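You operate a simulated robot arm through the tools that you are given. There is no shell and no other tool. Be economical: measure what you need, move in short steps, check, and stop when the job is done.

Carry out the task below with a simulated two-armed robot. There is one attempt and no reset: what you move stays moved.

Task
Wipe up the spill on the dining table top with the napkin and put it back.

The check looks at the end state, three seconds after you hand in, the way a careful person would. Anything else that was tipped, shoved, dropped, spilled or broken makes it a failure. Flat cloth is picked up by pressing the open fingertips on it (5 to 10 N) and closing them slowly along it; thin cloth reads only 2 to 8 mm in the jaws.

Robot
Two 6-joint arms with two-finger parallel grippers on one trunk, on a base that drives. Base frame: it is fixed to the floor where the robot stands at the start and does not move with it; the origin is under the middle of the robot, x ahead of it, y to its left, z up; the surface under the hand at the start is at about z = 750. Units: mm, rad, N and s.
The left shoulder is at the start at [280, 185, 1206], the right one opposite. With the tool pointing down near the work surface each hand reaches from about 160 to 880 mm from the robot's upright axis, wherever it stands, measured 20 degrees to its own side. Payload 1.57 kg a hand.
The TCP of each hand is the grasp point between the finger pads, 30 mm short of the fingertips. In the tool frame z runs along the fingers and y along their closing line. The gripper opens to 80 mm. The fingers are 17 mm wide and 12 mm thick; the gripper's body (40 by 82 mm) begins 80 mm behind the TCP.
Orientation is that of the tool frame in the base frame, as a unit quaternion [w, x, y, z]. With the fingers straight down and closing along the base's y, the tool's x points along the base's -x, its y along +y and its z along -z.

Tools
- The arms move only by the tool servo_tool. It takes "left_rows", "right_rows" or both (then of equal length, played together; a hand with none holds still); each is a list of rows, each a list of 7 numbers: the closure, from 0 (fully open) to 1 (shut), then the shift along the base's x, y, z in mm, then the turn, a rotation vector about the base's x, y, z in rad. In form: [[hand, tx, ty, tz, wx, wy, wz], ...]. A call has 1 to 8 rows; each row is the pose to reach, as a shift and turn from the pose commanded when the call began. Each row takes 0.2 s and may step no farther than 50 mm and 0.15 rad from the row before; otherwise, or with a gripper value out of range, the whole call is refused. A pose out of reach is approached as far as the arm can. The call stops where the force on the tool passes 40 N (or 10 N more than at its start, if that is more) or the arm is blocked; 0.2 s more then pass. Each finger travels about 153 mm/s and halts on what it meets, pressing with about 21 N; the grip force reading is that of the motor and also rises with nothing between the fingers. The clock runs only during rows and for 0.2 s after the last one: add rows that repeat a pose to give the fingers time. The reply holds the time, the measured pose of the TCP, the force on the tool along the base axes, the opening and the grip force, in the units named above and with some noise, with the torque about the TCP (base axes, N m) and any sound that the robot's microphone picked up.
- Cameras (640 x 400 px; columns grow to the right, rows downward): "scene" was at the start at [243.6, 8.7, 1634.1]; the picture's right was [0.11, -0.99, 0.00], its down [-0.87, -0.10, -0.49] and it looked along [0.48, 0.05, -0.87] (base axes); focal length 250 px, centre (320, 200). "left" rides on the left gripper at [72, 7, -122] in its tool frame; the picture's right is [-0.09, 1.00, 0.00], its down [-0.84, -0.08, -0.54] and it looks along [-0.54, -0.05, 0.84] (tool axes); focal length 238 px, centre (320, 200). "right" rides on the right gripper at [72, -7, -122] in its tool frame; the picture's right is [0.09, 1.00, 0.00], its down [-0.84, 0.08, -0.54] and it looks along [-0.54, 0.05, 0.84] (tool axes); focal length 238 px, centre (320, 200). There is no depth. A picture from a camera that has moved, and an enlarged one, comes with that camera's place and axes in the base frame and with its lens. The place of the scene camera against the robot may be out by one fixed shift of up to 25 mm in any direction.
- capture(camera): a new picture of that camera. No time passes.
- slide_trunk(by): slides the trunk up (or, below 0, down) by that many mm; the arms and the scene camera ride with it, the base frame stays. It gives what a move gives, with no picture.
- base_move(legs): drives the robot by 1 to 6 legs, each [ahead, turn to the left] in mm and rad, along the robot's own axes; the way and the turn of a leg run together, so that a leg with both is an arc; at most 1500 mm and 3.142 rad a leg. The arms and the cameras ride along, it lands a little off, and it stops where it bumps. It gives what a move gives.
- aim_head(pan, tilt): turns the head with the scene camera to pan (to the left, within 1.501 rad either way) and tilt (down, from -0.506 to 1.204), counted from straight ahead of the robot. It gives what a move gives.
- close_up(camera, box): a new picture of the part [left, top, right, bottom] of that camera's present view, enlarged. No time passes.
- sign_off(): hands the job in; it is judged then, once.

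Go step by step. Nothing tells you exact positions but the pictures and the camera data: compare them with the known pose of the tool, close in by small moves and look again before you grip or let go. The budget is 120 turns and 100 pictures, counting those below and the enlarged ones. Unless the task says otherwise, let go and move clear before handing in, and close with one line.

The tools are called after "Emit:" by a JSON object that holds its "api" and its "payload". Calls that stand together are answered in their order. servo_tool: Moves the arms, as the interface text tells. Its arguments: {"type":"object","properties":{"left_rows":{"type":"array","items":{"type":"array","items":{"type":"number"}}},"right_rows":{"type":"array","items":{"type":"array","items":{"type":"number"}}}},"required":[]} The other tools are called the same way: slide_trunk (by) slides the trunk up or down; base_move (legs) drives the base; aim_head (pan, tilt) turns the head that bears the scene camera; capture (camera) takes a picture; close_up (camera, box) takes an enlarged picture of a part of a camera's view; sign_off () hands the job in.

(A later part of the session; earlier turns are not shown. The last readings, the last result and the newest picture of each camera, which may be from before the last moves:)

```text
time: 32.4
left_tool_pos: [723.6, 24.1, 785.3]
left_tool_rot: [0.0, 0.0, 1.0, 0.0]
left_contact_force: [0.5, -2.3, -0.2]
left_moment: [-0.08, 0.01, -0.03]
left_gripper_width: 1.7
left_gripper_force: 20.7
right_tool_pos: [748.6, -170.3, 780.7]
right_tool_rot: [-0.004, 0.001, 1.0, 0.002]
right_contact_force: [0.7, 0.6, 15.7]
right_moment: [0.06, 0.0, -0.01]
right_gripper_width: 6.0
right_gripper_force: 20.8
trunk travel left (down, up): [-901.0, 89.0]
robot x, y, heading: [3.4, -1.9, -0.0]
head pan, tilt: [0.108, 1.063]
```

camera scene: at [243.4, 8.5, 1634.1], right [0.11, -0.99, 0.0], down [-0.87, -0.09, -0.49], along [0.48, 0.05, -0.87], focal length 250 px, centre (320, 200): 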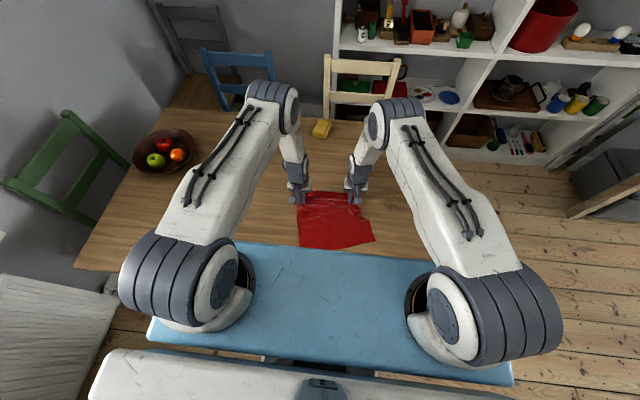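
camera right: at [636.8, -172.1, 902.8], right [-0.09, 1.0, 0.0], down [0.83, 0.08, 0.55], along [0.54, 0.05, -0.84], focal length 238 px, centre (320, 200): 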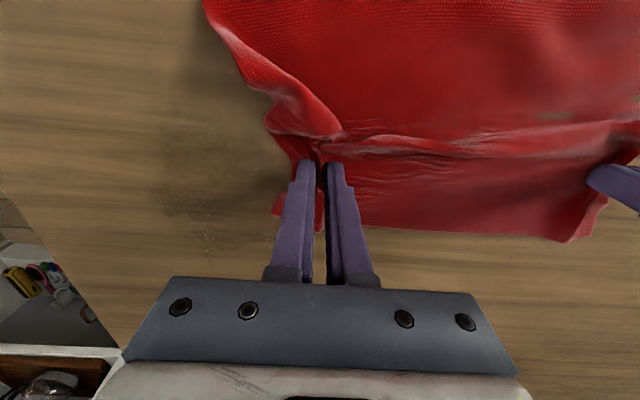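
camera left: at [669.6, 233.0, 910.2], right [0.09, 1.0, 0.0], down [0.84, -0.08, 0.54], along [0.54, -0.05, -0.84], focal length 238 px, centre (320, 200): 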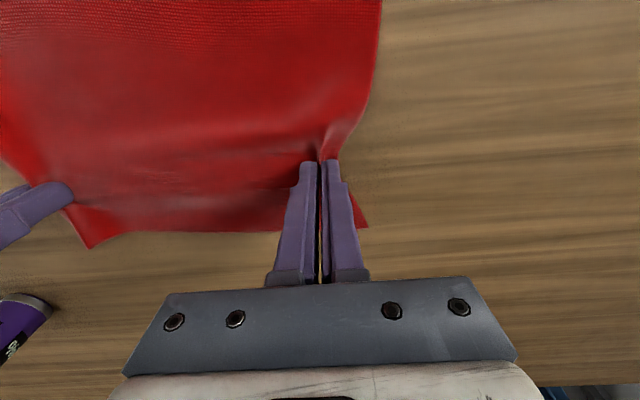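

Next is x 765 outward.

Emit:
{"api": "servo_tool", "payload": {"right_rows": [[1, 0, 0, 3, 0, 0, 0], [1, 17, 0, 3, 0, 0, 0], [1, 17, -5, 0.3, 0, 0, 0], [1, 17, -30, 0, 0, 0, 0], [1, 17, -60, 0, 0, 0, 0], [1, 17, -85, 0, 0, 0, 0], [1, 17, -110, 0, 0, 0, 0]], "left_rows": [[1, 0, 0, 0, 0, 0, 0], [1, 8, -2, 0, 0, 0, 0], [1, 8, -7, 0, 0, 0, 0], [1, 8, -32, 0, 0, 0, 0], [1, 8, -62, 0, 0, 0, 0], [1, 8, -87, 0, 0, 0, 0], [1, 8, -112, 0, 0, 0, 0]]}}

```text
time: 34.0
left_tool_pos: [731.8, -88.3, 786.2]
left_tool_rot: [0.001, -0.001, 1.0, -0.001]
left_contact_force: [0.5, -2.0, 0.4]
left_moment: [-0.04, -0.01, 0.01]
left_gripper_width: 1.8
left_gripper_force: 21.3
right_tool_pos: [766.5, -280.1, 782.4]
right_tool_rot: [-0.003, -0.001, 1.0, 0.001]
right_contact_force: [0.2, 5.1, 11.3]
right_moment: [0.2, 0.0, 0.0]
right_gripper_width: 6.2
right_gripper_force: 20.9
trunk travel left (down, up): [-901.0, 89.0]
robot x, y, heading: [1.4, 0.3, 0.004]
head pan, tilt: [0.108, 1.063]
```

Then x 783 back.

Emit:
{"api": "servo_tool", "payload": {"right_rows": [[1, 0, 0, 3, 0, 0, 0], [1, 17, 0, 3, 0, 0, 0], [1, 17, 5, 0.3, 0, 0, 0], [1, 17, 30, 0, 0, 0, 0], [1, 17, 60, 0, 0, 0, 0], [1, 17, 85, 0, 0, 0, 0], [1, 17, 110, 0, 0, 0, 0]], "left_rows": [[1, 0, 0, 0, 0, 0, 0], [1, 0, -2, 0, 0, 0, 0], [1, 0, 2, 0, 0, 0, 0], [1, 0, 27, 0, 0, 0, 0], [1, 0, 57, 0, 0, 0, 0], [1, 0, 82, 0, 0, 0, 0], [1, 0, 107, 0, 0, 0, 0]]}}

Emit:
{"api": "capture", "payload": {"camera": "right"}}

```text
time: 35.6
left_tool_pos: [730.0, 16.4, 785.0]
left_tool_rot: [0.001, 0.0, 1.0, -0.002]
left_contact_force: [0.3, -2.0, 0.1]
left_moment: [-0.06, 0.01, -0.02]
left_gripper_width: 2.1
left_gripper_force: 20.5
right_tool_pos: [782.8, -169.8, 781.5]
right_tool_rot: [-0.003, 0.001, 1.0, 0.002]
right_contact_force: [-0.6, 1.7, 6.4]
right_moment: [0.04, -0.04, 0.01]
right_gripper_width: 6.0
right_gripper_force: 21.1
trunk travel left (down, up): [-901.0, 89.0]
robot x, y, heading: [-1.6, 1.8, -0.007]
head pan, tilt: [0.108, 1.063]
```

```text
75 pictures are left
camera right: at [711.3, -177.2, 903.7], right [-0.09, 1.0, 0.0], down [0.84, 0.07, 0.54], along [0.53, 0.05, -0.84], focal length 238 px, centre (320, 200)
```

right: 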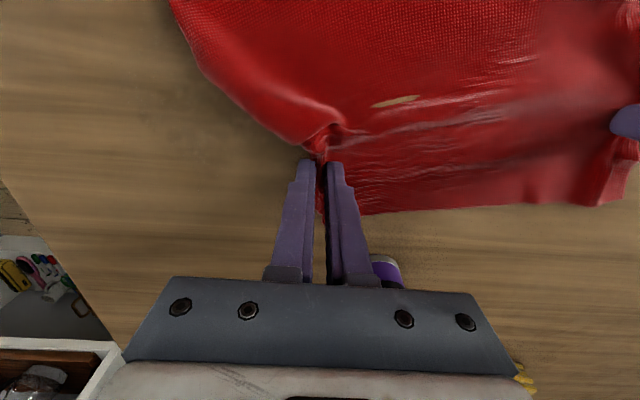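

It looks much cleaner. I'll do one more pass at x 798 outward and then inspect.

Emit:
{"api": "servo_tool", "payload": {"right_rows": [[1, 0, 0, 3, 0, 0, 0], [1, 15, 0, 3, 0, 0, 0], [1, 15, -5, 0, 0, 0, 0], [1, 15, -30, -0.3, 0, 0, 0], [1, 15, -60, -0.3, 0, 0, 0], [1, 15, -85, -0.3, 0, 0, 0], [1, 15, -110, -0.3, 0, 0, 0]], "left_rows": [[1, 0, 0, 0, 0, 0, 0], [1, 0, -2, 0, 0, 0, 0], [1, 0, -7, 0, 0, 0, 0], [1, 0, -32, 0, 0, 0, 0], [1, 0, -62, 0, 0, 0, 0], [1, 0, -87, 0, 0, 0, 0], [1, 0, -110, 0, 0, 0, 0]]}}

Emit:
{"api": "servo_tool", "payload": {"right_rows": [[1, -10, 0, 5, 0, 0, 0], [1, -20, 40, 8, 0, 0, 0], [1, -30, 80, 8, 0, 0, 0], [1, -45, 120, 8, 0, 0, 0], [1, -60, 160, 8, 0, 0, 0], [1, -60, 200, 8, 0, 0, 0], [1, -60, 235, 8, 0, 0, 0]], "left_rows": [[1, 0, 0, 0, 0, 0, 0], [1, 0, 40, 0, 0, 0, 0], [1, 0, 80, 0, 0, 0, 0], [1, 0, 120, 0, 0, 0, 0], [1, 0, 160, 0, 0, 0, 0], [1, 0, 200, 0, 0, 0, 0], [1, 0, 237, 0, 0, 0, 0]]}}

Emit:
{"api": "capture", "payload": {"camera": "right"}}

Emit:
{"api": "close_up", "payload": {"camera": "scene", "box": [240, 120, 460, 260]}}

```text
time: 37.2
left_tool_pos: [733.3, -90.9, 783.9]
left_tool_rot: [0.002, -0.001, 1.0, -0.002]
left_contact_force: [2.7, -7.2, -0.3]
left_moment: [-0.23, -0.08, 0.01]
left_gripper_width: 1.7
left_gripper_force: 20.9
right_tool_pos: [799.2, -278.6, 781.7]
right_tool_rot: [-0.002, -0.001, 1.0, 0.001]
right_contact_force: [-3.0, 14.3, 21.9]
right_moment: [0.51, 0.0, 0.01]
right_gripper_width: 6.6
right_gripper_force: 21.2
trunk travel left (down, up): [-901.0, 89.0]
robot x, y, heading: [1.2, -0.9, 0.003]
head pan, tilt: [0.108, 1.063]
```

```text
time: 38.8
left_tool_pos: [730.9, 143.1, 785.4]
left_tool_rot: [0.001, 0.0, 1.0, -0.001]
left_contact_force: [-0.7, -1.2, 0.2]
left_moment: [0.02, 0.0, 0.0]
left_gripper_width: 1.7
left_gripper_force: 21.4
right_tool_pos: [740.1, -44.5, 787.4]
right_tool_rot: [-0.003, 0.0, 1.0, 0.002]
right_contact_force: [-1.1, -0.5, -0.1]
right_moment: [0.04, 0.0, -0.01]
right_gripper_width: 6.1
right_gripper_force: 20.2
trunk travel left (down, up): [-901.0, 89.0]
robot x, y, heading: [0.4, -2.5, 0.001]
head pan, tilt: [0.108, 1.063]
```

```text
74 pictures are left
camera right: at [668.5, -52.3, 910.2], right [-0.09, 1.0, 0.0], down [0.84, 0.07, 0.54], along [0.53, 0.05, -0.84], focal length 238 px, centre (320, 200)
```

right: 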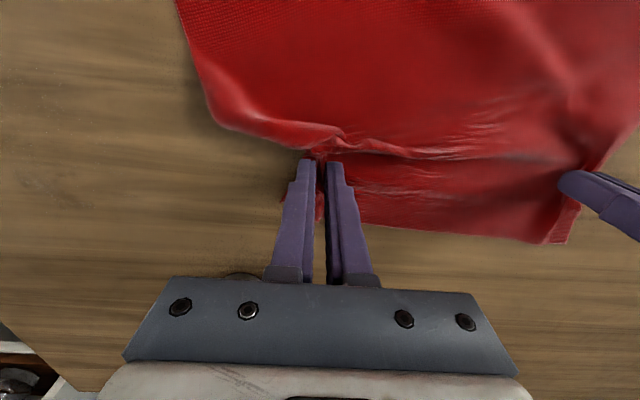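

```text
2.86 times, centred on (350, 190) of scene
camera zoom: at [243.5, 8.7, 1634.1], right [0.11, -0.99, 0.0], down [-0.87, -0.1, -0.49], along [0.48, 0.05, -0.87], focal length 715 px, centre (234, 229)
```

zoom: 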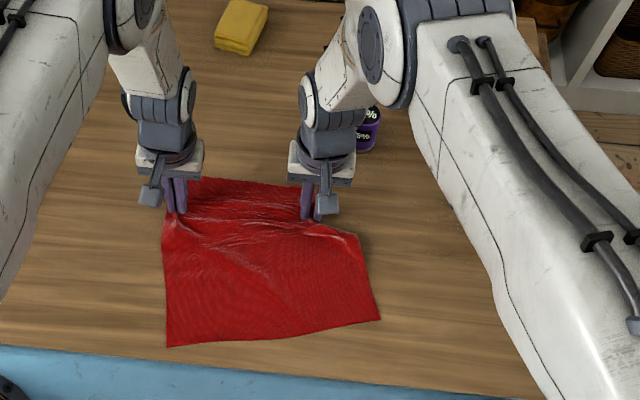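

The spill area looks clean from here. I'll enlarge to be sure.

Emit:
{"api": "close_up", "payload": {"camera": "right", "box": [0, 60, 260, 280]}}

```text
1.82 times, centred on (130, 170) of right
camera zoom: at [668.5, -52.3, 910.2], right [-0.09, 1.0, 0.0], down [0.84, 0.07, 0.54], along [0.53, 0.05, -0.84], focal length 433 px, centre (666, 254)
```

zoom: 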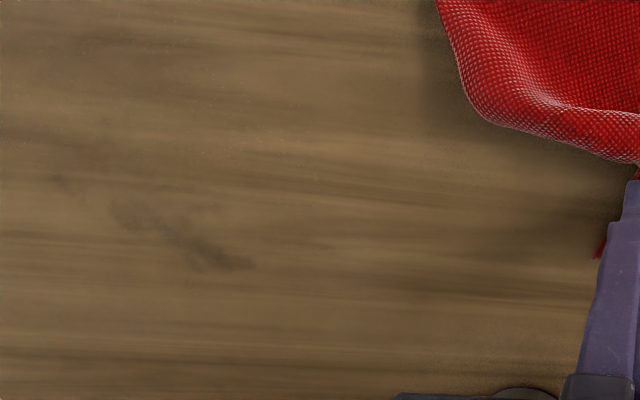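

A faint strip remains from (756,-286) to (791,-235). I'll go back over x 770–792 firmly.

Emit:
{"api": "servo_tool", "payload": {"right_rows": [[1, 0, -40, 0, 0, 0, 0], [1, 7, -80, 0, 0, 0, 0], [1, 20, -115, 0, 0, 0, 0], [1, 30, -150, 0, 0, 0, 0], [1, 48, -170, 0, 0, 0, 0], [1, 48, -170, -3.5, 0, 0, 0], [1, 48, -170, -5.5, 0, 0, 0], [1, 48, -170, -6.5, 0, 0, 0]], "left_rows": [[1, 0, -40, 0, 0, 0, 0], [1, 0, -80, 0, 0, 0, 0], [1, 0, -116, 0, 0, 0, 0], [1, 0, -152, 0, 0, 0, 0], [1, 0, -172, 0, 0, 0, 0], [1, 0, -172, 0, 0, 0, 0], [1, 0, -172, 0, 0, 0, 0], [1, 0, -172, 0, 0, 0, 0]]}}

```text
time: 40.6
left_tool_pos: [732.9, -27.1, 785.7]
left_tool_rot: [0.002, 0.0, 1.0, 0.0]
left_contact_force: [1.0, -3.3, -0.2]
left_moment: [-0.08, -0.03, -0.03]
left_gripper_width: 1.5
left_gripper_force: 20.8
right_tool_pos: [785.7, -216.2, 782.5]
right_tool_rot: [-0.003, 0.0, 1.0, 0.002]
right_contact_force: [-1.6, 2.2, 5.1]
right_moment: [0.13, 0.06, 0.02]
right_gripper_width: 6.1
right_gripper_force: 21.6
trunk travel left (down, up): [-901.0, 89.0]
robot x, y, heading: [2.8, -1.0, -0.002]
head pan, tilt: [0.108, 1.063]
```

Emit:
{"api": "servo_tool", "payload": {"right_rows": [[1, 0, -20, -0.5, 0, 0, 0], [1, 0, -45, -0.6, 0, 0, 0], [1, 0, -72, -0.7, 0, 0, 0], [1, 0, -45, -0.7, 0, 0, 0], [1, 0, -15, -0.6, 0, 0, 0], [1, 0, -40, -0.6, 0, 0, 0], [1, 0, -72, -0.7, 0, 0, 0]], "left_rows": [[1, 0, -20, 0, 0, 0, 0], [1, 0, -45, 0, 0, 0, 0], [1, 0, -72, 0, 0, 0, 0], [1, 0, -46, 0, 0, 0, 0], [1, 0, -17, 0, 0, 0, 0], [1, 0, -42, 0, 0, 0, 0], [1, 0, -73, 0, 0, 0, 0]]}}

```text
time: 42.2
left_tool_pos: [732.1, -98.5, 787.1]
left_tool_rot: [0.002, 0.0, 1.0, -0.002]
left_contact_force: [0.1, -1.1, -0.8]
left_moment: [-0.08, -0.01, 0.03]
left_gripper_width: 2.0
left_gripper_force: 21.0
right_tool_pos: [785.7, -284.9, 780.2]
right_tool_rot: [-0.004, 0.0, 1.0, 0.002]
right_contact_force: [-1.2, 6.2, 15.1]
right_moment: [0.27, -0.1, 0.02]
right_gripper_width: 6.2
right_gripper_force: 20.6
trunk travel left (down, up): [-901.0, 89.0]
robot x, y, heading: [-1.7, 0.5, 0.002]
head pan, tilt: [0.108, 1.063]
```

Now the x 769 lane, from y -300 back and forth.

Emit:
{"api": "servo_tool", "payload": {"right_rows": [[1, 0, 0, 3, 0, 0, 0], [1, -17, -15, 3, 0, 0, 0], [1, -17, -15, 0.3, 0, 0, 0], [1, -17, 15, 0, 0, 0, 0], [1, -17, 45, 0, 0, 0, 0], [1, -17, 70, 0, 0, 0, 0], [1, -17, 30, 0, 0, 0, 0], [1, -17, -10, 0, 0, 0, 0]], "left_rows": [[1, 0, 0, 0, 0, 0, 0], [1, -8, -12, 0, 0, 0, 0], [1, -8, -12, 0, 0, 0, 0], [1, -8, 14, 0, 0, 0, 0], [1, -8, 44, 0, 0, 0, 0], [1, -8, 69, 0, 0, 0, 0], [1, -8, 29, 0, 0, 0, 0], [1, -8, -10, 0, 0, 0, 0]]}}

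Emit:
{"api": "servo_tool", "payload": {"right_rows": [[1, 0, 0, 3, 0, 0, 0], [1, -15, -10, 3, 0, 0, 0], [1, -15, -10, 0.3, 0, 0, 0], [1, -15, 15, 0.1, 0, 0, 0], [1, -15, 40, 0.1, 0, 0, 0], [1, -15, 75, 4, 0, 0, 0], [1, -15, 120, 7, 0, 0, 0], [1, -15, 165, 7, 0, 0, 0]], "left_rows": [[1, 0, 0, 0, 0, 0, 0], [1, -8, -8, 0, 0, 0, 0], [1, -8, -8, 0, 0, 0, 0], [1, -8, 14, 0, 0, 0, 0], [1, -8, 39, 0, 0, 0, 0], [1, -8, 74, 0, 0, 0, 0], [1, -8, 120, 0, 0, 0, 0], [1, -8, 166, 0, 0, 0, 0]]}}

Emit:
{"api": "close_up", "payload": {"camera": "right", "box": [0, 20, 300, 280]}}

```text
time: 44.0
left_tool_pos: [723.4, -109.1, 786.2]
left_tool_rot: [0.001, 0.0, 1.0, 0.0]
left_contact_force: [-0.1, -0.2, -0.3]
left_moment: [-0.02, -0.02, -0.01]
left_gripper_width: 1.7
left_gripper_force: 20.8
right_tool_pos: [768.0, -296.6, 780.4]
right_tool_rot: [-0.002, -0.001, 1.0, 0.002]
right_contact_force: [1.0, 10.1, 21.1]
right_moment: [0.31, -0.07, -0.03]
right_gripper_width: 5.9
right_gripper_force: 20.9
trunk travel left (down, up): [-901.0, 89.0]
robot x, y, heading: [0.4, -1.6, -0.0]
head pan, tilt: [0.108, 1.063]
```

```text
time: 45.8
left_tool_pos: [716.6, 58.2, 785.4]
left_tool_rot: [0.001, 0.0, 1.0, -0.001]
left_contact_force: [-0.1, 0.8, 0.1]
left_moment: [-0.03, 0.0, 0.02]
left_gripper_width: 1.9
left_gripper_force: 21.2
right_tool_pos: [751.7, -130.3, 788.7]
right_tool_rot: [-0.003, 0.001, 1.0, 0.001]
right_contact_force: [-0.3, 0.0, -0.1]
right_moment: [-0.01, -0.03, -0.01]
right_gripper_width: 5.9
right_gripper_force: 21.2
trunk travel left (down, up): [-901.0, 89.0]
robot x, y, heading: [-0.1, 0.1, 0.002]
head pan, tilt: [0.108, 1.063]
```

```text
1.54 times, centred on (150, 150) of right
camera zoom: at [682.3, -137.9, 911.5], right [-0.09, 1.0, 0.0], down [0.84, 0.07, 0.54], along [0.53, 0.05, -0.84], focal length 367 px, centre (582, 277)
```

zoom: 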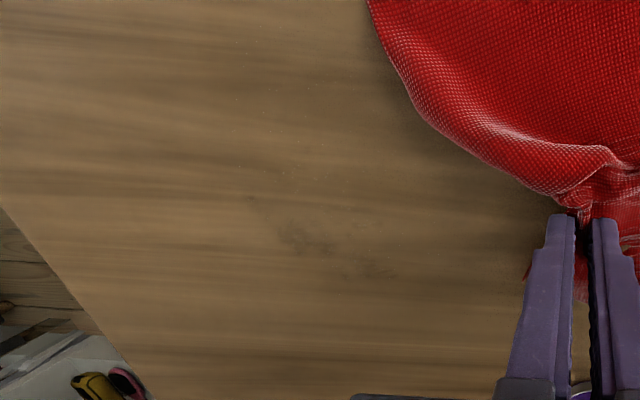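

Nearly gone, with a trace at (775,-269) and (790,-239). I'll do a few more strokes there.

Emit:
{"api": "servo_tool", "payload": {"right_rows": [[1, 10, -40, 0, 0, 0, 0], [1, 20, -70, 0, 0, 0, 0], [1, 38, -85, 0, 0, 0, 0], [1, 38, -85, -4, 0, 0, 0], [1, 38, -85, -7, 0, 0, 0], [1, 38, -85, -7.5, 0, 0, 0]], "left_rows": [[1, 4, -40, 0, 0, 0, 0], [1, 8, -70, 0, 0, 0, 0], [1, 16, -86, 0, 0, 0, 0], [1, 16, -86, 0, 0, 0, 0], [1, 16, -86, 0, 0, 0, 0], [1, 16, -86, 0, 0, 0, 0]]}}

```text
time: 47.2
left_tool_pos: [733.7, -29.1, 786.7]
left_tool_rot: [0.0, 0.0, 1.0, -0.001]
left_contact_force: [1.7, -4.1, -0.1]
left_moment: [-0.13, -0.05, 0.02]
left_gripper_width: 2.0
left_gripper_force: 20.9
right_tool_pos: [792.2, -217.9, 781.6]
right_tool_rot: [-0.003, 0.0, 1.0, 0.001]
right_contact_force: [-3.9, 4.3, 8.0]
right_moment: [0.16, 0.1, 0.02]
right_gripper_width: 6.1
right_gripper_force: 20.9
trunk travel left (down, up): [-901.0, 89.0]
robot x, y, heading: [-1.2, -0.0, 0.003]
head pan, tilt: [0.108, 1.063]
```

Emit:
{"api": "servo_tool", "payload": {"right_rows": [[1, 0, -30, -0.5, 0, 0, 0], [1, 0, -65, -0.6, 0, 0, 0], [1, 0, -30, -0.5, 0, 0, 0], [1, 0, 5, -0.4, 0, 0, 0], [1, 0, -30, -0.5, 0, 0, 0], [1, 0, -65, -0.6, 0, 0, 0]], "left_rows": [[1, 0, -30, 0, 0, 0, 0], [1, 0, -65, 0, 0, 0, 0], [1, 0, -31, 0, 0, 0, 0], [1, 0, 3, 0, 0, 0, 0], [1, 0, -31, 0, 0, 0, 0], [1, 0, -65, 0, 0, 0, 0]]}}

Emit:
{"api": "servo_tool", "payload": {"right_rows": [[1, 0, 0, 3, 0, 0, 0], [1, -14, -12, 3, 0, 0, 0], [1, -14, -12, 0.3, 0, 0, 0], [1, -14, 20, 0, 0, 0, 0], [1, -14, 55, 0, 0, 0, 0], [1, -14, 20, 0, 0, 0, 0], [1, -14, -10, 0, 0, 0, 0], [1, -14, 25, 0, 0, 0, 0]], "left_rows": [[1, 0, 0, 0, 0, 0, 0], [1, -6, -10, 0, 0, 0, 0], [1, -6, -10, 0, 0, 0, 0], [1, -6, 20, 0, 0, 0, 0], [1, -6, 54, 0, 0, 0, 0], [1, -6, 19, 0, 0, 0, 0], [1, -6, -10, 0, 0, 0, 0], [1, -6, 24, 0, 0, 0, 0]]}}

Emit:
{"api": "servo_tool", "payload": {"right_rows": [[1, 0, 20, 3, 0, 0, 0], [1, -10, 60, 7, 0, 0, 0], [1, -20, 105, 7, 0, 0, 0], [1, -30, 150, 7, 0, 0, 0]], "left_rows": [[1, 0, 21, 0, 0, 0, 0], [1, 0, 63, 0, 0, 0, 0], [1, 0, 109, 0, 0, 0, 0], [1, 0, 156, 0, 0, 0, 0]]}}

Emit:
{"api": "close_up", "payload": {"camera": "right", "box": [0, 20, 300, 280]}}

```text
time: 48.6
left_tool_pos: [729.8, -93.4, 786.2]
left_tool_rot: [0.001, -0.002, 1.0, -0.001]
left_contact_force: [1.4, -3.4, 0.1]
left_moment: [-0.09, -0.05, 0.02]
left_gripper_width: 1.7
left_gripper_force: 21.3
right_tool_pos: [791.9, -279.5, 781.2]
right_tool_rot: [-0.003, -0.001, 1.0, 0.001]
right_contact_force: [-0.8, 10.9, 16.1]
right_moment: [0.34, -0.12, 0.08]
right_gripper_width: 5.9
right_gripper_force: 21.7
trunk travel left (down, up): [-901.0, 89.0]
robot x, y, heading: [-2.4, -1.0, -0.002]
head pan, tilt: [0.108, 1.063]
```

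```text
time: 50.4
left_tool_pos: [724.4, -71.2, 784.5]
left_tool_rot: [0.001, 0.0, 1.0, 0.0]
left_contact_force: [0.4, -2.1, -0.2]
left_moment: [-0.04, 0.0, 0.04]
left_gripper_width: 1.6
left_gripper_force: 21.6
right_tool_pos: [777.7, -257.1, 780.8]
right_tool_rot: [-0.002, 0.0, 1.0, 0.002]
right_contact_force: [0.6, 1.0, 20.1]
right_moment: [0.04, 0.02, 0.01]
right_gripper_width: 6.3
right_gripper_force: 21.0
trunk travel left (down, up): [-901.0, 89.0]
robot x, y, heading: [1.3, -1.7, -0.004]
head pan, tilt: [0.108, 1.063]
```

```text
time: 51.4
left_tool_pos: [726.7, 85.8, 785.8]
left_tool_rot: [0.002, 0.001, 1.0, -0.002]
left_contact_force: [0.4, -2.1, 0.2]
left_moment: [-0.08, -0.03, 0.01]
left_gripper_width: 1.7
left_gripper_force: 21.1
right_tool_pos: [746.0, -107.8, 785.7]
right_tool_rot: [-0.003, 0.0, 1.0, 0.002]
right_contact_force: [0.1, 2.8, -0.5]
right_moment: [0.06, -0.01, -0.06]
right_gripper_width: 6.0
right_gripper_force: 21.3
trunk travel left (down, up): [-901.0, 89.0]
robot x, y, heading: [2.0, 0.6, -0.001]
head pan, tilt: [0.108, 1.063]
```

```text
1.54 times, centred on (150, 150) of right
camera zoom: at [676.0, -115.5, 908.3], right [-0.09, 1.0, 0.0], down [0.84, 0.07, 0.54], along [0.53, 0.05, -0.84], focal length 367 px, centre (582, 277)
```

zoom: 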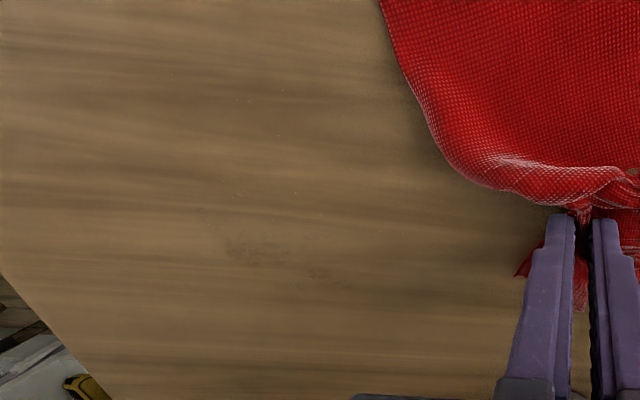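

Only a whisper remains. One more round at x 782 and 770 should finish it.

Emit:
{"api": "servo_tool", "payload": {"right_rows": [[1, 10, -40, 0, 0, 0, 0], [1, 20, -80, 0, 0, 0, 0], [1, 38, -110, 0, 0, 0, 0], [1, 38, -110, -3, 0, 0, 0], [1, 38, -110, -5, 0, 0, 0], [1, 38, -110, -5.5, 0, 0, 0]], "left_rows": [[1, 0, -40, 0, 0, 0, 0], [1, 2, -80, 0, 0, 0, 0], [1, 4, -112, 0, 0, 0, 0], [1, 4, -112, 0, 0, 0, 0], [1, 4, -112, 0, 0, 0, 0], [1, 4, -112, 0, 0, 0, 0]]}}

```text
time: 52.8
left_tool_pos: [730.9, -26.6, 785.0]
left_tool_rot: [0.0, -0.001, 1.0, -0.001]
left_contact_force: [1.6, -5.1, 0.3]
left_moment: [-0.22, -0.03, 0.01]
left_gripper_width: 1.7
left_gripper_force: 20.9
right_tool_pos: [785.7, -218.6, 782.6]
right_tool_rot: [-0.004, 0.0, 1.0, 0.002]
right_contact_force: [-4.2, 4.6, 4.4]
right_moment: [0.18, 0.08, 0.02]
right_gripper_width: 6.3
right_gripper_force: 20.9
trunk travel left (down, up): [-901.0, 89.0]
robot x, y, heading: [-1.3, 3.5, -0.005]
head pan, tilt: [0.108, 1.063]
```

Emit:
{"api": "servo_tool", "payload": {"right_rows": [[1, 0, -25, -0.8, 0, 0, 0], [1, 0, -50, -1, 0, 0, 0], [1, 0, -75, -1.1, 0, 0, 0], [1, 0, -50, -1, 0, 0, 0], [1, 0, -25, -0.9, 0, 0, 0], [1, 0, 5, -0.9, 0, 0, 0], [1, 0, -30, -0.9, 0, 0, 0], [1, 0, -75, -1.1, 0, 0, 0]], "left_rows": [[1, 0, -27, 0, 0, 0, 0], [1, 0, -52, 0, 0, 0, 0], [1, 0, -75, 0, 0, 0, 0], [1, 0, -52, 0, 0, 0, 0], [1, 0, -27, 0, 0, 0, 0], [1, 0, 2, 0, 0, 0, 0], [1, 0, -32, 0, 0, 0, 0], [1, 0, -75, 0, 0, 0, 0]]}}

Emit:
{"api": "servo_tool", "payload": {"right_rows": [[1, 0, 0, 3, 0, 0, 0], [1, -12, 0, 3, 0, 0, 0], [1, -12, 0, 0.3, 0, 0, 0], [1, -12, 30, 0, 0, 0, 0], [1, -12, 65, 0, 0, 0, 0], [1, -12, 30, 0, 0, 0, 0], [1, -12, -5, 0, 0, 0, 0], [1, -12, 35, 0, 0, 0, 0]], "left_rows": [[1, 0, 0, 0, 0, 0, 0], [1, -6, 0, 0, 0, 0, 0], [1, -6, 0, 0, 0, 0, 0], [1, -6, 29, 0, 0, 0, 0], [1, -6, 64, 0, 0, 0, 0], [1, -6, 29, 0, 0, 0, 0], [1, -6, -5, 0, 0, 0, 0], [1, -6, 34, 0, 0, 0, 0]]}}

Emit:
{"api": "servo_tool", "payload": {"right_rows": [[1, 0, 20, 3, 0, 0, 0], [1, -5, 60, 7, 0, 0, 0], [1, -15, 105, 7, 0, 0, 0], [1, -22, 150, 7, 0, 0, 0]], "left_rows": [[1, 0, 21, 0, 0, 0, 0], [1, 0, 63, 0, 0, 0, 0], [1, 0, 109, 0, 0, 0, 0], [1, 0, 156, 0, 0, 0, 0]]}}

Emit:
{"api": "close_up", "payload": {"camera": "right", "box": [0, 20, 300, 280]}}

```text
time: 54.6
left_tool_pos: [730.2, -100.6, 784.6]
left_tool_rot: [0.002, 0.0, 1.0, -0.001]
left_contact_force: [1.8, -3.6, 0.0]
left_moment: [-0.14, -0.06, 0.03]
left_gripper_width: 1.9
left_gripper_force: 21.0
right_tool_pos: [788.8, -290.2, 781.3]
right_tool_rot: [-0.004, -0.001, 1.0, 0.002]
right_contact_force: [-0.5, 10.6, 14.0]
right_moment: [0.38, -0.07, 0.04]
right_gripper_width: 6.9
right_gripper_force: 20.7
trunk travel left (down, up): [-901.0, 89.0]
robot x, y, heading: [3.2, -1.1, 0.003]
head pan, tilt: [0.108, 1.063]
```

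```text
time: 56.4
left_tool_pos: [724.3, -69.6, 784.9]
left_tool_rot: [0.001, 0.0, 1.0, 0.0]
left_contact_force: [1.3, -2.9, 0.5]
left_moment: [0.0, -0.05, -0.02]
left_gripper_width: 1.8
left_gripper_force: 20.6
right_tool_pos: [775.1, -257.2, 780.7]
right_tool_rot: [-0.001, 0.0, 1.0, 0.001]
right_contact_force: [1.5, 5.8, 17.8]
right_moment: [0.22, -0.05, 0.02]
right_gripper_width: 6.0
right_gripper_force: 20.9
trunk travel left (down, up): [-901.0, 89.0]
robot x, y, heading: [-2.5, -0.6, -0.002]
head pan, tilt: [0.108, 1.063]
```

```text
time: 57.4
left_tool_pos: [723.7, 86.3, 786.4]
left_tool_rot: [0.001, 0.001, 1.0, -0.001]
left_contact_force: [0.6, -3.5, 0.3]
left_moment: [-0.08, -0.03, 0.02]
left_gripper_width: 1.9
left_gripper_force: 21.2
right_tool_pos: [752.5, -108.4, 788.1]
right_tool_rot: [-0.004, 0.001, 1.0, 0.0]
right_contact_force: [-1.0, 3.8, 0.5]
right_moment: [0.14, 0.04, -0.02]
right_gripper_width: 6.3
right_gripper_force: 20.6
trunk travel left (down, up): [-901.0, 89.0]
robot x, y, heading: [7.0, 1.6, -0.001]
head pan, tilt: [0.108, 1.063]
```

```text
1.54 times, centred on (150, 150) of right
camera zoom: at [681.4, -115.5, 910.7], right [-0.09, 1.0, 0.0], down [0.84, 0.07, 0.54], along [0.53, 0.05, -0.84], focal length 367 px, centre (582, 277)
```

zoom: 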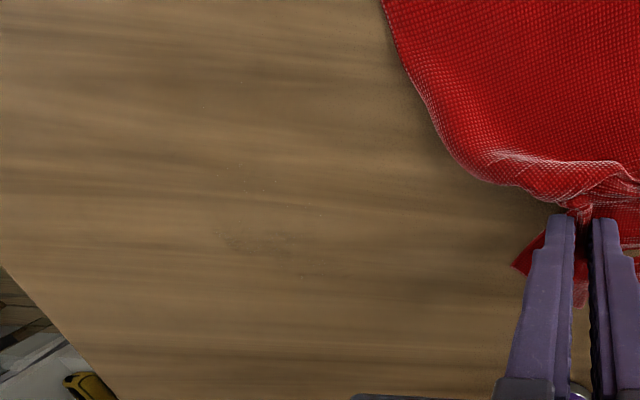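

The table looks clean. Now I'll carry the napkin back to where it was, right hand to (739,71) and left hand to (740,267).

Emit:
{"api": "servo_tool", "payload": {"right_rows": [[1, 0, 36, 0, 0, 0, 0], [1, -3, 72, 0, 0, 0, 0], [1, -6, 108, 0, 0, 0, 0], [1, -9, 144, 0, 0, 0, 0], [1, -12, 179, 0, 0, 0, 0]], "left_rows": [[1, 4, 37, 0, 0, 0, 0], [1, 8, 74, 0, 0, 0, 0], [1, 12, 110, 0, 0, 0, 0], [1, 14, 146, 0, 0, 0, 0], [1, 16, 182, 0, 0, 0, 0]]}}

Emit:
{"api": "capture", "payload": {"camera": "right"}}

Emit:
{"api": "capture", "payload": {"camera": "left"}}

Emit:
{"api": "close_up", "payload": {"camera": "scene", "box": [200, 140, 400, 265]}}

```text
time: 58.6
left_tool_pos: [740.7, 267.6, 784.0]
left_tool_rot: [0.001, 0.0, 1.0, -0.001]
left_contact_force: [-0.3, -5.8, -0.4]
left_moment: [-0.18, 0.02, -0.01]
left_gripper_width: 1.7
left_gripper_force: 20.7
right_tool_pos: [740.4, 71.8, 787.4]
right_tool_rot: [-0.004, 0.0, 1.0, 0.003]
right_contact_force: [-0.2, 4.7, 0.7]
right_moment: [0.19, 0.02, -0.01]
right_gripper_width: 6.2
right_gripper_force: 21.1
trunk travel left (down, up): [-901.0, 89.0]
robot x, y, heading: [2.9, -1.9, -0.001]
head pan, tilt: [0.108, 1.063]
```

```text
68 pictures are left
camera right: at [669.2, 63.8, 910.2], right [-0.09, 1.0, 0.0], down [0.84, 0.07, 0.54], along [0.53, 0.05, -0.84], focal length 238 px, centre (320, 200)
```

right: 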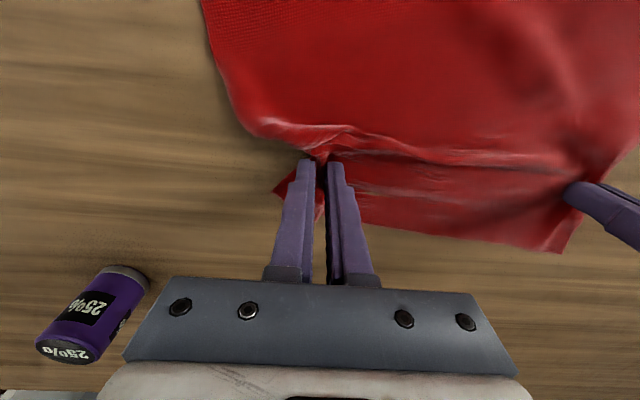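

```text
67 pictures are left
camera left: at [669.4, 275.0, 906.3], right [0.09, 1.0, 0.0], down [0.84, -0.08, 0.54], along [0.54, -0.05, -0.84], focal length 238 px, centre (320, 200)
```

left: 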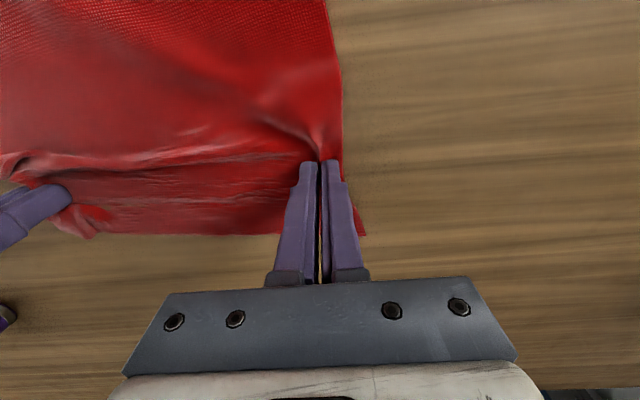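

```text
3.20 times, centred on (300, 202) of scene
camera zoom: at [243.6, 8.8, 1634.1], right [0.11, -0.99, 0.0], down [-0.87, -0.1, -0.49], along [0.48, 0.05, -0.87], focal length 801 px, centre (384, 192)
```

zoom: 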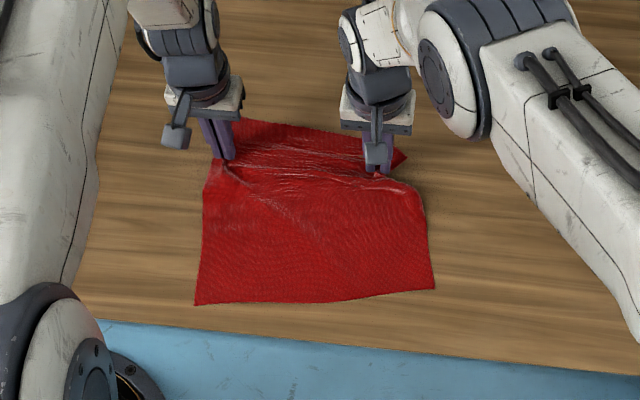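

The napkin is back, but its near edge is rotated and the near-right corner is bunched. I'll lay the held edges down, let go, and look before straightening the corners.

Emit:
{"api": "servo_tool", "payload": {"right_rows": [[1, 0, 0, -3, 0, 0, 0], [1, 0, 0, -5, 0, 0, 0], [0.9, 0, 0, -5, 0, 0, 0], [0.75, 0, 0, -5, 0, 0, 0], [0.6, 0, 0, -5, 0, 0, 0], [0.5, 0, 0, -5, 0, 0, 0], [0.5, 0, 0, 20, 0, 0, 0], [0.5, 0, 0, 60, 0, 0, 0]], "left_rows": [[1, 0, 0, -1, 0, 0, 0], [1, 0, 0, -2, 0, 0, 0], [0.9, 0, 0, -2, 0, 0, 0], [0.75, 0, 0, -2, 0, 0, 0], [0.6, 0, 0, -2, 0, 0, 0], [0.5, 0, 0, -2, 0, 0, 0], [0.5, 0, 0, 20, 0, 0, 0], [0.5, 0, 0, 60, 0, 0, 0]]}}

Emit:
{"api": "servo_tool", "payload": {"right_rows": [[0.5, -40, 0, 20, 0, 0, 0], [0.5, -85, 0, 40, 0, 0, 0], [0.5, -130, 0, 60, 0, 0, 0], [0.5, -175, 0, 80, 0, 0, 0], [0.5, -215, 0, 100, 0, 0, 0]], "left_rows": [[0.5, -40, 0, 20, 0, 0, 0], [0.5, -85, 0, 40, 0, 0, 0], [0.5, -130, 0, 60, 0, 0, 0], [0.5, -175, 0, 80, 0, 0, 0], [0.5, -215, 0, 100, 0, 0, 0]]}}

Emit:
{"api": "capture", "payload": {"camera": "right"}}

Emit:
{"api": "capture", "payload": {"camera": "left"}}

```text
time: 60.4
left_tool_pos: [737.9, 271.3, 844.2]
left_tool_rot: [0.001, 0.001, 1.0, -0.001]
left_contact_force: [0.1, -0.3, 0.1]
left_moment: [-0.02, 0.01, 0.0]
left_gripper_width: 40.2
left_gripper_force: 0.0
right_tool_pos: [740.3, 69.2, 844.6]
right_tool_rot: [-0.005, 0.0, 1.0, 0.002]
right_contact_force: [0.7, 0.2, -0.6]
right_moment: [-0.03, 0.02, -0.03]
right_gripper_width: 40.0
right_gripper_force: 0.1
trunk travel left (down, up): [-901.0, 89.0]
robot x, y, heading: [1.6, 1.2, 0.002]
head pan, tilt: [0.108, 1.063]
```

```text
time: 61.6
left_tool_pos: [524.4, 269.5, 944.7]
left_tool_rot: [0.001, 0.0, 1.0, 0.0]
left_contact_force: [-0.2, 1.0, -0.3]
left_moment: [0.0, 0.05, -0.03]
left_gripper_width: 40.0
left_gripper_force: 0.1
right_tool_pos: [523.7, 71.3, 946.3]
right_tool_rot: [-0.004, 0.0, 1.0, 0.001]
right_contact_force: [0.2, 0.4, -0.9]
right_moment: [-0.02, 0.01, 0.03]
right_gripper_width: 40.1
right_gripper_force: 0.0
trunk travel left (down, up): [-901.0, 89.0]
robot x, y, heading: [-0.1, 0.8, 0.004]
head pan, tilt: [0.108, 1.063]
```

```text
65 pictures are left
camera right: at [452.0, 62.9, 1068.7], right [-0.09, 1.0, 0.0], down [0.84, 0.08, 0.54], along [0.53, 0.05, -0.84], focal length 238 px, centre (320, 200)
```

right: 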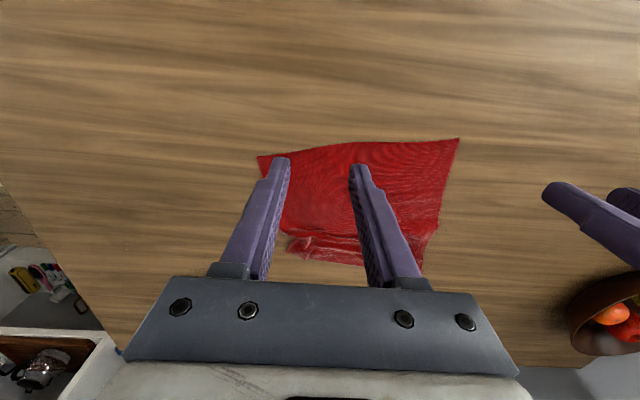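

```text
64 pictures are left
camera left: at [452.5, 275.7, 1066.4], right [0.09, 1.0, 0.0], down [0.84, -0.08, 0.54], along [0.54, -0.05, -0.84], focal length 238 px, centre (320, 200)
```

left: 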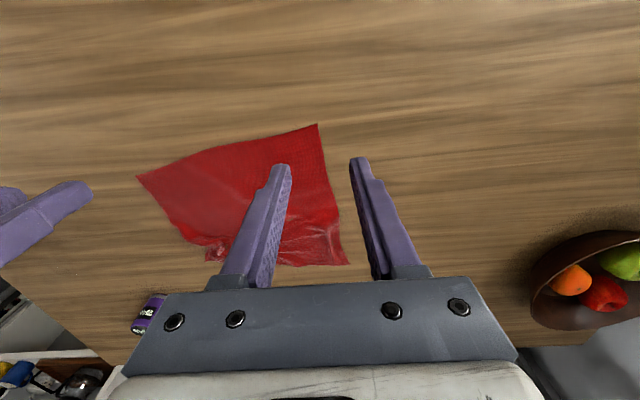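

Far corners are close to their original spots. The near-right corner is at (588,-13) and should be at (514,40). The near-left is at (537,263) and should be at (530,320). I'll pinch near those two corners and draw them back.

Emit:
{"api": "servo_tool", "payload": {"right_rows": [[0.6, 30, -15, -30, 0, 0, 0], [0.6, 60, -30, -60, 0, 0, 0], [0.6, 91, -46, -100, 0, 0, 0], [0.6, 91, -46, -140, 0, 0, 0], [0.6, 91, -46, -160, 0, 0, 0]], "left_rows": [[0.6, 15, -13, -30, 0, 0, 0], [0.6, 30, -26, -60, 0, 0, 0], [0.6, 41, -38, -100, 0, 0, 0], [0.6, 41, -38, -140, 0, 0, 0], [0.6, 41, -38, -158, 0, 0, 0]]}}

Emit:
{"api": "capture", "payload": {"camera": "right"}}

Emit:
{"api": "capture", "payload": {"camera": "left"}}

```text
refused: row 3 steps farther than a row can; nothing moved
```

```text
63 pictures are left
camera right: at [452.0, 62.9, 1068.7], right [-0.09, 1.0, 0.0], down [0.84, 0.08, 0.54], along [0.53, 0.05, -0.84], focal length 238 px, centre (320, 200)
```

right: 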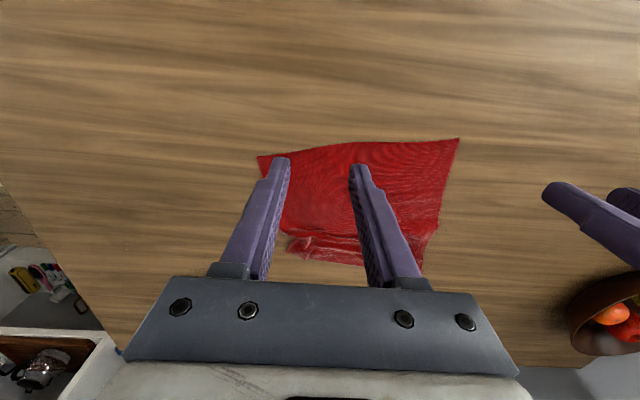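

```text
62 pictures are left
camera left: at [452.5, 275.7, 1066.4], right [0.09, 1.0, 0.0], down [0.84, -0.08, 0.54], along [0.54, -0.05, -0.84], focal length 238 px, centre (320, 200)
```

left: 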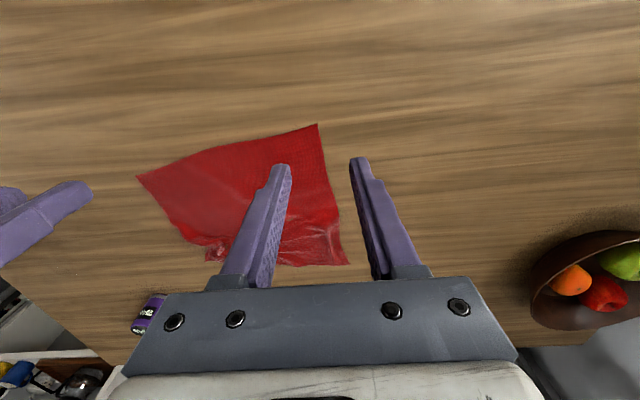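

One step was too long, so I'm resending it with smaller steps.

Emit:
{"api": "servo_tool", "payload": {"right_rows": [[0.6, 25, -12, -30, 0, 0, 0], [0.6, 50, -24, -60, 0, 0, 0], [0.6, 75, -36, -90, 0, 0, 0], [0.6, 91, -46, -120, 0, 0, 0], [0.6, 91, -46, -150, 0, 0, 0], [0.6, 91, -46, -158, 0, 0, 0]], "left_rows": [[0.6, 15, -13, -30, 0, 0, 0], [0.6, 30, -26, -60, 0, 0, 0], [0.6, 41, -38, -90, 0, 0, 0], [0.6, 41, -38, -120, 0, 0, 0], [0.6, 41, -38, -150, 0, 0, 0], [0.6, 41, -38, -157, 0, 0, 0]]}}

Emit:
{"api": "capture", "payload": {"camera": "right"}}

Emit:
{"api": "capture", "payload": {"camera": "left"}}

```text
time: 63.0
left_tool_pos: [564.9, 233.7, 787.7]
left_tool_rot: [0.001, 0.0, 1.0, 0.0]
left_contact_force: [0.1, -0.1, -0.8]
left_moment: [0.0, 0.04, 0.03]
left_gripper_width: 32.2
left_gripper_force: 0.1
right_tool_pos: [615.6, 25.6, 788.1]
right_tool_rot: [-0.004, 0.0, 1.0, 0.002]
right_contact_force: [-0.2, 0.0, 0.8]
right_moment: [-0.04, -0.01, 0.02]
right_gripper_width: 31.7
right_gripper_force: 0.1
trunk travel left (down, up): [-901.0, 89.0]
robot x, y, heading: [-2.8, -1.4, -0.001]
head pan, tilt: [0.108, 1.063]
```

```text
61 pictures are left
camera right: at [545.0, 17.2, 910.8], right [-0.09, 1.0, 0.0], down [0.84, 0.08, 0.54], along [0.53, 0.05, -0.84], focal length 238 px, centre (320, 200)
```

right: 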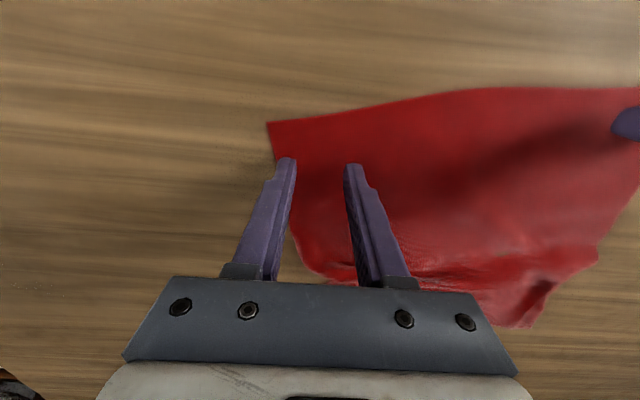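

```text
60 pictures are left
camera left: at [493.1, 239.2, 908.9], right [0.09, 1.0, 0.0], down [0.84, -0.08, 0.54], along [0.54, -0.05, -0.84], focal length 238 px, centre (320, 200)
```

left: 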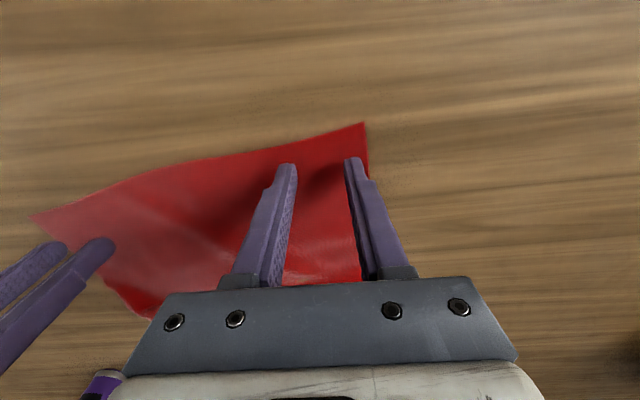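

Positioned over both corners. I'll creep down to contact.

Emit:
{"api": "servo_tool", "payload": {"right_rows": [[0.6, 0, 6, -3, 0, 0, 0], [0.6, 0, 6, -5, 0, 0, 0], [0.6, 0, 6, -6, 0, 0, 0], [0.6, 0, 6, -6.5, 0, 0, 0]], "left_rows": [[0.6, 0, -5, -3, 0, 0, 0], [0.6, 0, -5, -5, 0, 0, 0], [0.6, 0, -5, -6, 0, 0, 0], [0.6, 0, -5, -6.5, 0, 0, 0]]}}

```text
time: 64.0
left_tool_pos: [565.5, 227.4, 781.6]
left_tool_rot: [0.001, -0.001, 1.0, 0.0]
left_contact_force: [0.1, 0.2, -0.1]
left_moment: [-0.02, -0.02, 0.0]
left_gripper_width: 32.1
left_gripper_force: 0.0
right_tool_pos: [614.7, 32.3, 782.7]
right_tool_rot: [-0.003, -0.001, 1.0, 0.002]
right_contact_force: [0.3, 0.1, -0.5]
right_moment: [-0.02, -0.02, -0.03]
right_gripper_width: 32.0
right_gripper_force: 0.1
trunk travel left (down, up): [-901.0, 89.0]
robot x, y, heading: [-2.0, -1.1, -0.0]
head pan, tilt: [0.108, 1.063]
```

Emit:
{"api": "servo_tool", "payload": {"right_rows": [[0.6, 0, 0, -0.5, 0, 0, 0], [0.6, 0, 0, -1.0, 0, 0, 0], [0.6, 0, 0, -1.2, 0, 0, 0]], "left_rows": [[0.6, 0, 0, -0.5, 0, 0, 0], [0.6, 0, 0, -1.0, 0, 0, 0], [0.6, 0, 0, -1.2, 0, 0, 0]]}}

```text
time: 64.8
left_tool_pos: [564.8, 228.1, 780.9]
left_tool_rot: [0.001, -0.001, 1.0, -0.001]
left_contact_force: [-0.1, 1.3, 13.5]
left_moment: [0.12, 0.06, 0.02]
left_gripper_width: 32.4
left_gripper_force: 0.1
right_tool_pos: [615.0, 31.0, 782.3]
right_tool_rot: [-0.004, 0.0, 1.0, 0.002]
right_contact_force: [0.5, -0.1, -0.7]
right_moment: [0.01, 0.0, -0.06]
right_gripper_width: 32.1
right_gripper_force: 0.1
trunk travel left (down, up): [-901.0, 89.0]
robot x, y, heading: [2.3, 0.8, 0.002]
head pan, tilt: [0.108, 1.063]
```

Emit:
{"api": "servo_tool", "payload": {"right_rows": [[0.6, 0, 0, -0.5, 0, 0, 0], [0.6, 0, 0, -0.8, 0, 0, 0]], "left_rows": [[0.6, 0, 0, 0.3, 0, 0, 0], [0.6, 0, 0, 0.3, 0, 0, 0]]}}

```text
time: 65.4
left_tool_pos: [565.8, 227.5, 780.3]
left_tool_rot: [0.0, 0.0, 1.0, -0.001]
left_contact_force: [0.5, -0.8, 15.9]
left_moment: [0.11, 0.07, 0.01]
left_gripper_width: 32.2
left_gripper_force: 0.1
right_tool_pos: [615.5, 32.9, 782.0]
right_tool_rot: [-0.003, 0.0, 1.0, 0.002]
right_contact_force: [-0.4, 0.1, 1.7]
right_moment: [-0.04, 0.03, 0.02]
right_gripper_width: 31.9
right_gripper_force: 0.1
trunk travel left (down, up): [-901.0, 89.0]
robot x, y, heading: [2.9, 1.0, -0.003]
head pan, tilt: [0.108, 1.063]
```

Emit:
{"api": "servo_tool", "payload": {"right_rows": [[0.6, 0, 0, -0.5, 0, 0, 0], [0.65, 0, 0, -0.5, 0, 0, 0], [0.7, 0, 0, -0.5, 0, 0, 0], [0.76, 0, 0, -0.5, 0, 0, 0], [0.83, 0, 0, -0.5, 0, 0, 0], [0.9, 0, 0, -0.5, 0, 0, 0], [1, 0, 0, -0.5, 0, 0, 0], [1, 0, 0, -0.5, 0, 0, 0]], "left_rows": [[0.6, 0, 0, 0.4, 0, 0, 0], [0.65, 0, 0, 0.4, 0, 0, 0], [0.7, 0, 0, 0.4, 0, 0, 0], [0.76, 0, 0, 0.4, 0, 0, 0], [0.83, 0, 0, 0.4, 0, 0, 0], [0.9, 0, 0, 0.4, 0, 0, 0], [1, 0, 0, 0.4, 0, 0, 0], [1, 0, 0, 0.4, 0, 0, 0]]}}

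Emit:
{"api": "capture", "payload": {"camera": "right"}}

Emit:
{"api": "capture", "payload": {"camera": "left"}}

```text
time: 67.2
left_tool_pos: [566.1, 226.6, 782.0]
left_tool_rot: [0.0, 0.0, 1.0, -0.001]
left_contact_force: [-0.2, 1.0, 14.1]
left_moment: [0.11, 0.04, -0.01]
left_gripper_width: 1.9
left_gripper_force: 20.8
right_tool_pos: [616.1, 31.4, 780.7]
right_tool_rot: [-0.004, 0.0, 1.0, 0.002]
right_contact_force: [-0.6, -0.2, 9.5]
right_moment: [-0.1, -0.04, 0.02]
right_gripper_width: 0.2
right_gripper_force: 21.2
trunk travel left (down, up): [-901.0, 89.0]
robot x, y, heading: [0.0, -1.3, 0.001]
head pan, tilt: [0.108, 1.063]
```

```text
59 pictures are left
camera right: at [544.6, 24.1, 903.6], right [-0.09, 1.0, 0.0], down [0.84, 0.08, 0.54], along [0.53, 0.05, -0.84], focal length 238 px, centre (320, 200)
```

right: 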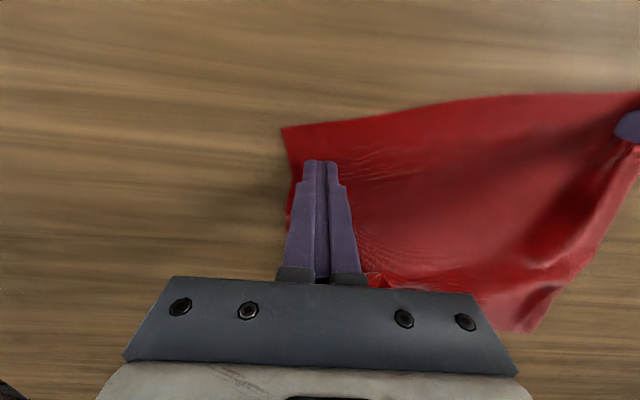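

```text
58 pictures are left
camera left: at [494.2, 233.6, 902.6], right [0.09, 1.0, 0.0], down [0.84, -0.08, 0.54], along [0.54, -0.05, -0.84], focal length 238 px, centre (320, 200)
```

left: 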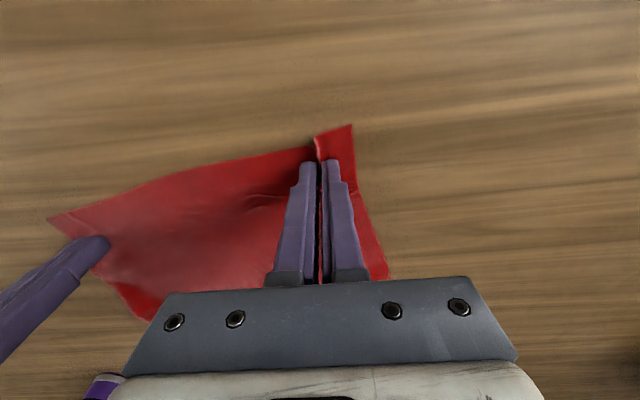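

The left hand has the cloth but the right slipped off. I'll lift, reopen and press again with the right.

Emit:
{"api": "servo_tool", "payload": {"right_rows": [[1, 0, 0, 8, 0, 0, 0], [0.5, 0, 6, 8, 0, 0, 0], [0.5, 0, 6, 8, 0, 0, 0], [0.5, 0, 6, 3, 0, 0, 0], [0.5, 0, 6, 1, 0, 0, 0], [0.5, 0, 6, 0, 0, 0, 0], [0.5, 0, 6, -0.2, 0, 0, 0]]}}

```text
time: 68.8
left_tool_pos: [565.8, 227.5, 780.7]
left_tool_rot: [0.002, 0.0, 1.0, -0.001]
left_contact_force: [-0.2, 1.5, 12.0]
left_moment: [0.08, 0.1, 0.02]
left_gripper_width: 1.9
left_gripper_force: 21.2
right_tool_pos: [614.5, 39.3, 781.7]
right_tool_rot: [-0.004, -0.001, 1.0, 0.001]
right_contact_force: [-3.4, 0.5, 13.2]
right_moment: [-0.3, 0.03, -0.06]
right_gripper_width: 39.8
right_gripper_force: 0.0
trunk travel left (down, up): [-901.0, 89.0]
robot x, y, heading: [0.8, 0.5, 0.002]
head pan, tilt: [0.108, 1.063]
```

Emit:
{"api": "servo_tool", "payload": {"right_rows": [[0.56, 0, 0, 0.1, 0, 0, 0], [0.62, 0, 0, 0.1, 0, 0, 0], [0.69, 0, 0, 0.1, 0, 0, 0], [0.76, 0, 0, 0.1, 0, 0, 0], [0.83, 0, 0, 0.1, 0, 0, 0], [0.9, 0, 0, 0.1, 0, 0, 0], [1, 0, 0, 0.1, 0, 0, 0], [1, 0, 0, 0.1, 0, 0, 0]]}}

Emit:
{"api": "capture", "payload": {"camera": "right"}}

```text
time: 70.6
left_tool_pos: [565.8, 227.7, 781.1]
left_tool_rot: [0.001, 0.0, 1.0, -0.001]
left_contact_force: [0.7, 0.7, 7.0]
left_moment: [0.06, 0.01, -0.02]
left_gripper_width: 1.8
left_gripper_force: 21.1
right_tool_pos: [615.9, 37.3, 780.9]
right_tool_rot: [-0.004, 0.001, 1.0, 0.001]
right_contact_force: [0.1, -1.7, 20.8]
right_moment: [-0.17, 0.0, -0.01]
right_gripper_width: 1.9
right_gripper_force: 21.1
trunk travel left (down, up): [-901.0, 89.0]
robot x, y, heading: [-4.2, 0.4, 0.002]
head pan, tilt: [0.108, 1.063]
```

```text
57 pictures are left
camera right: at [544.8, 30.0, 903.6], right [-0.09, 1.0, 0.0], down [0.84, 0.08, 0.54], along [0.53, 0.05, -0.84], focal length 238 px, centre (320, 200)
```

right: 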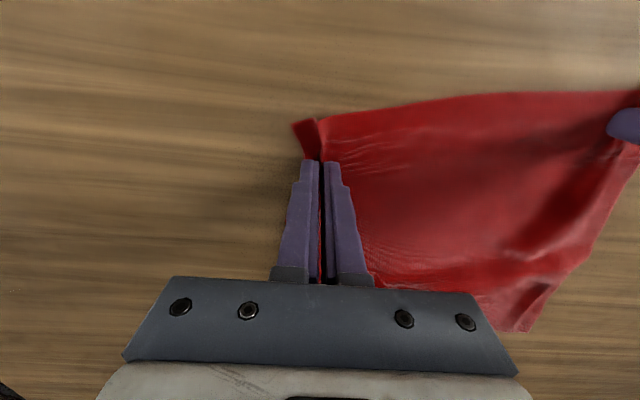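

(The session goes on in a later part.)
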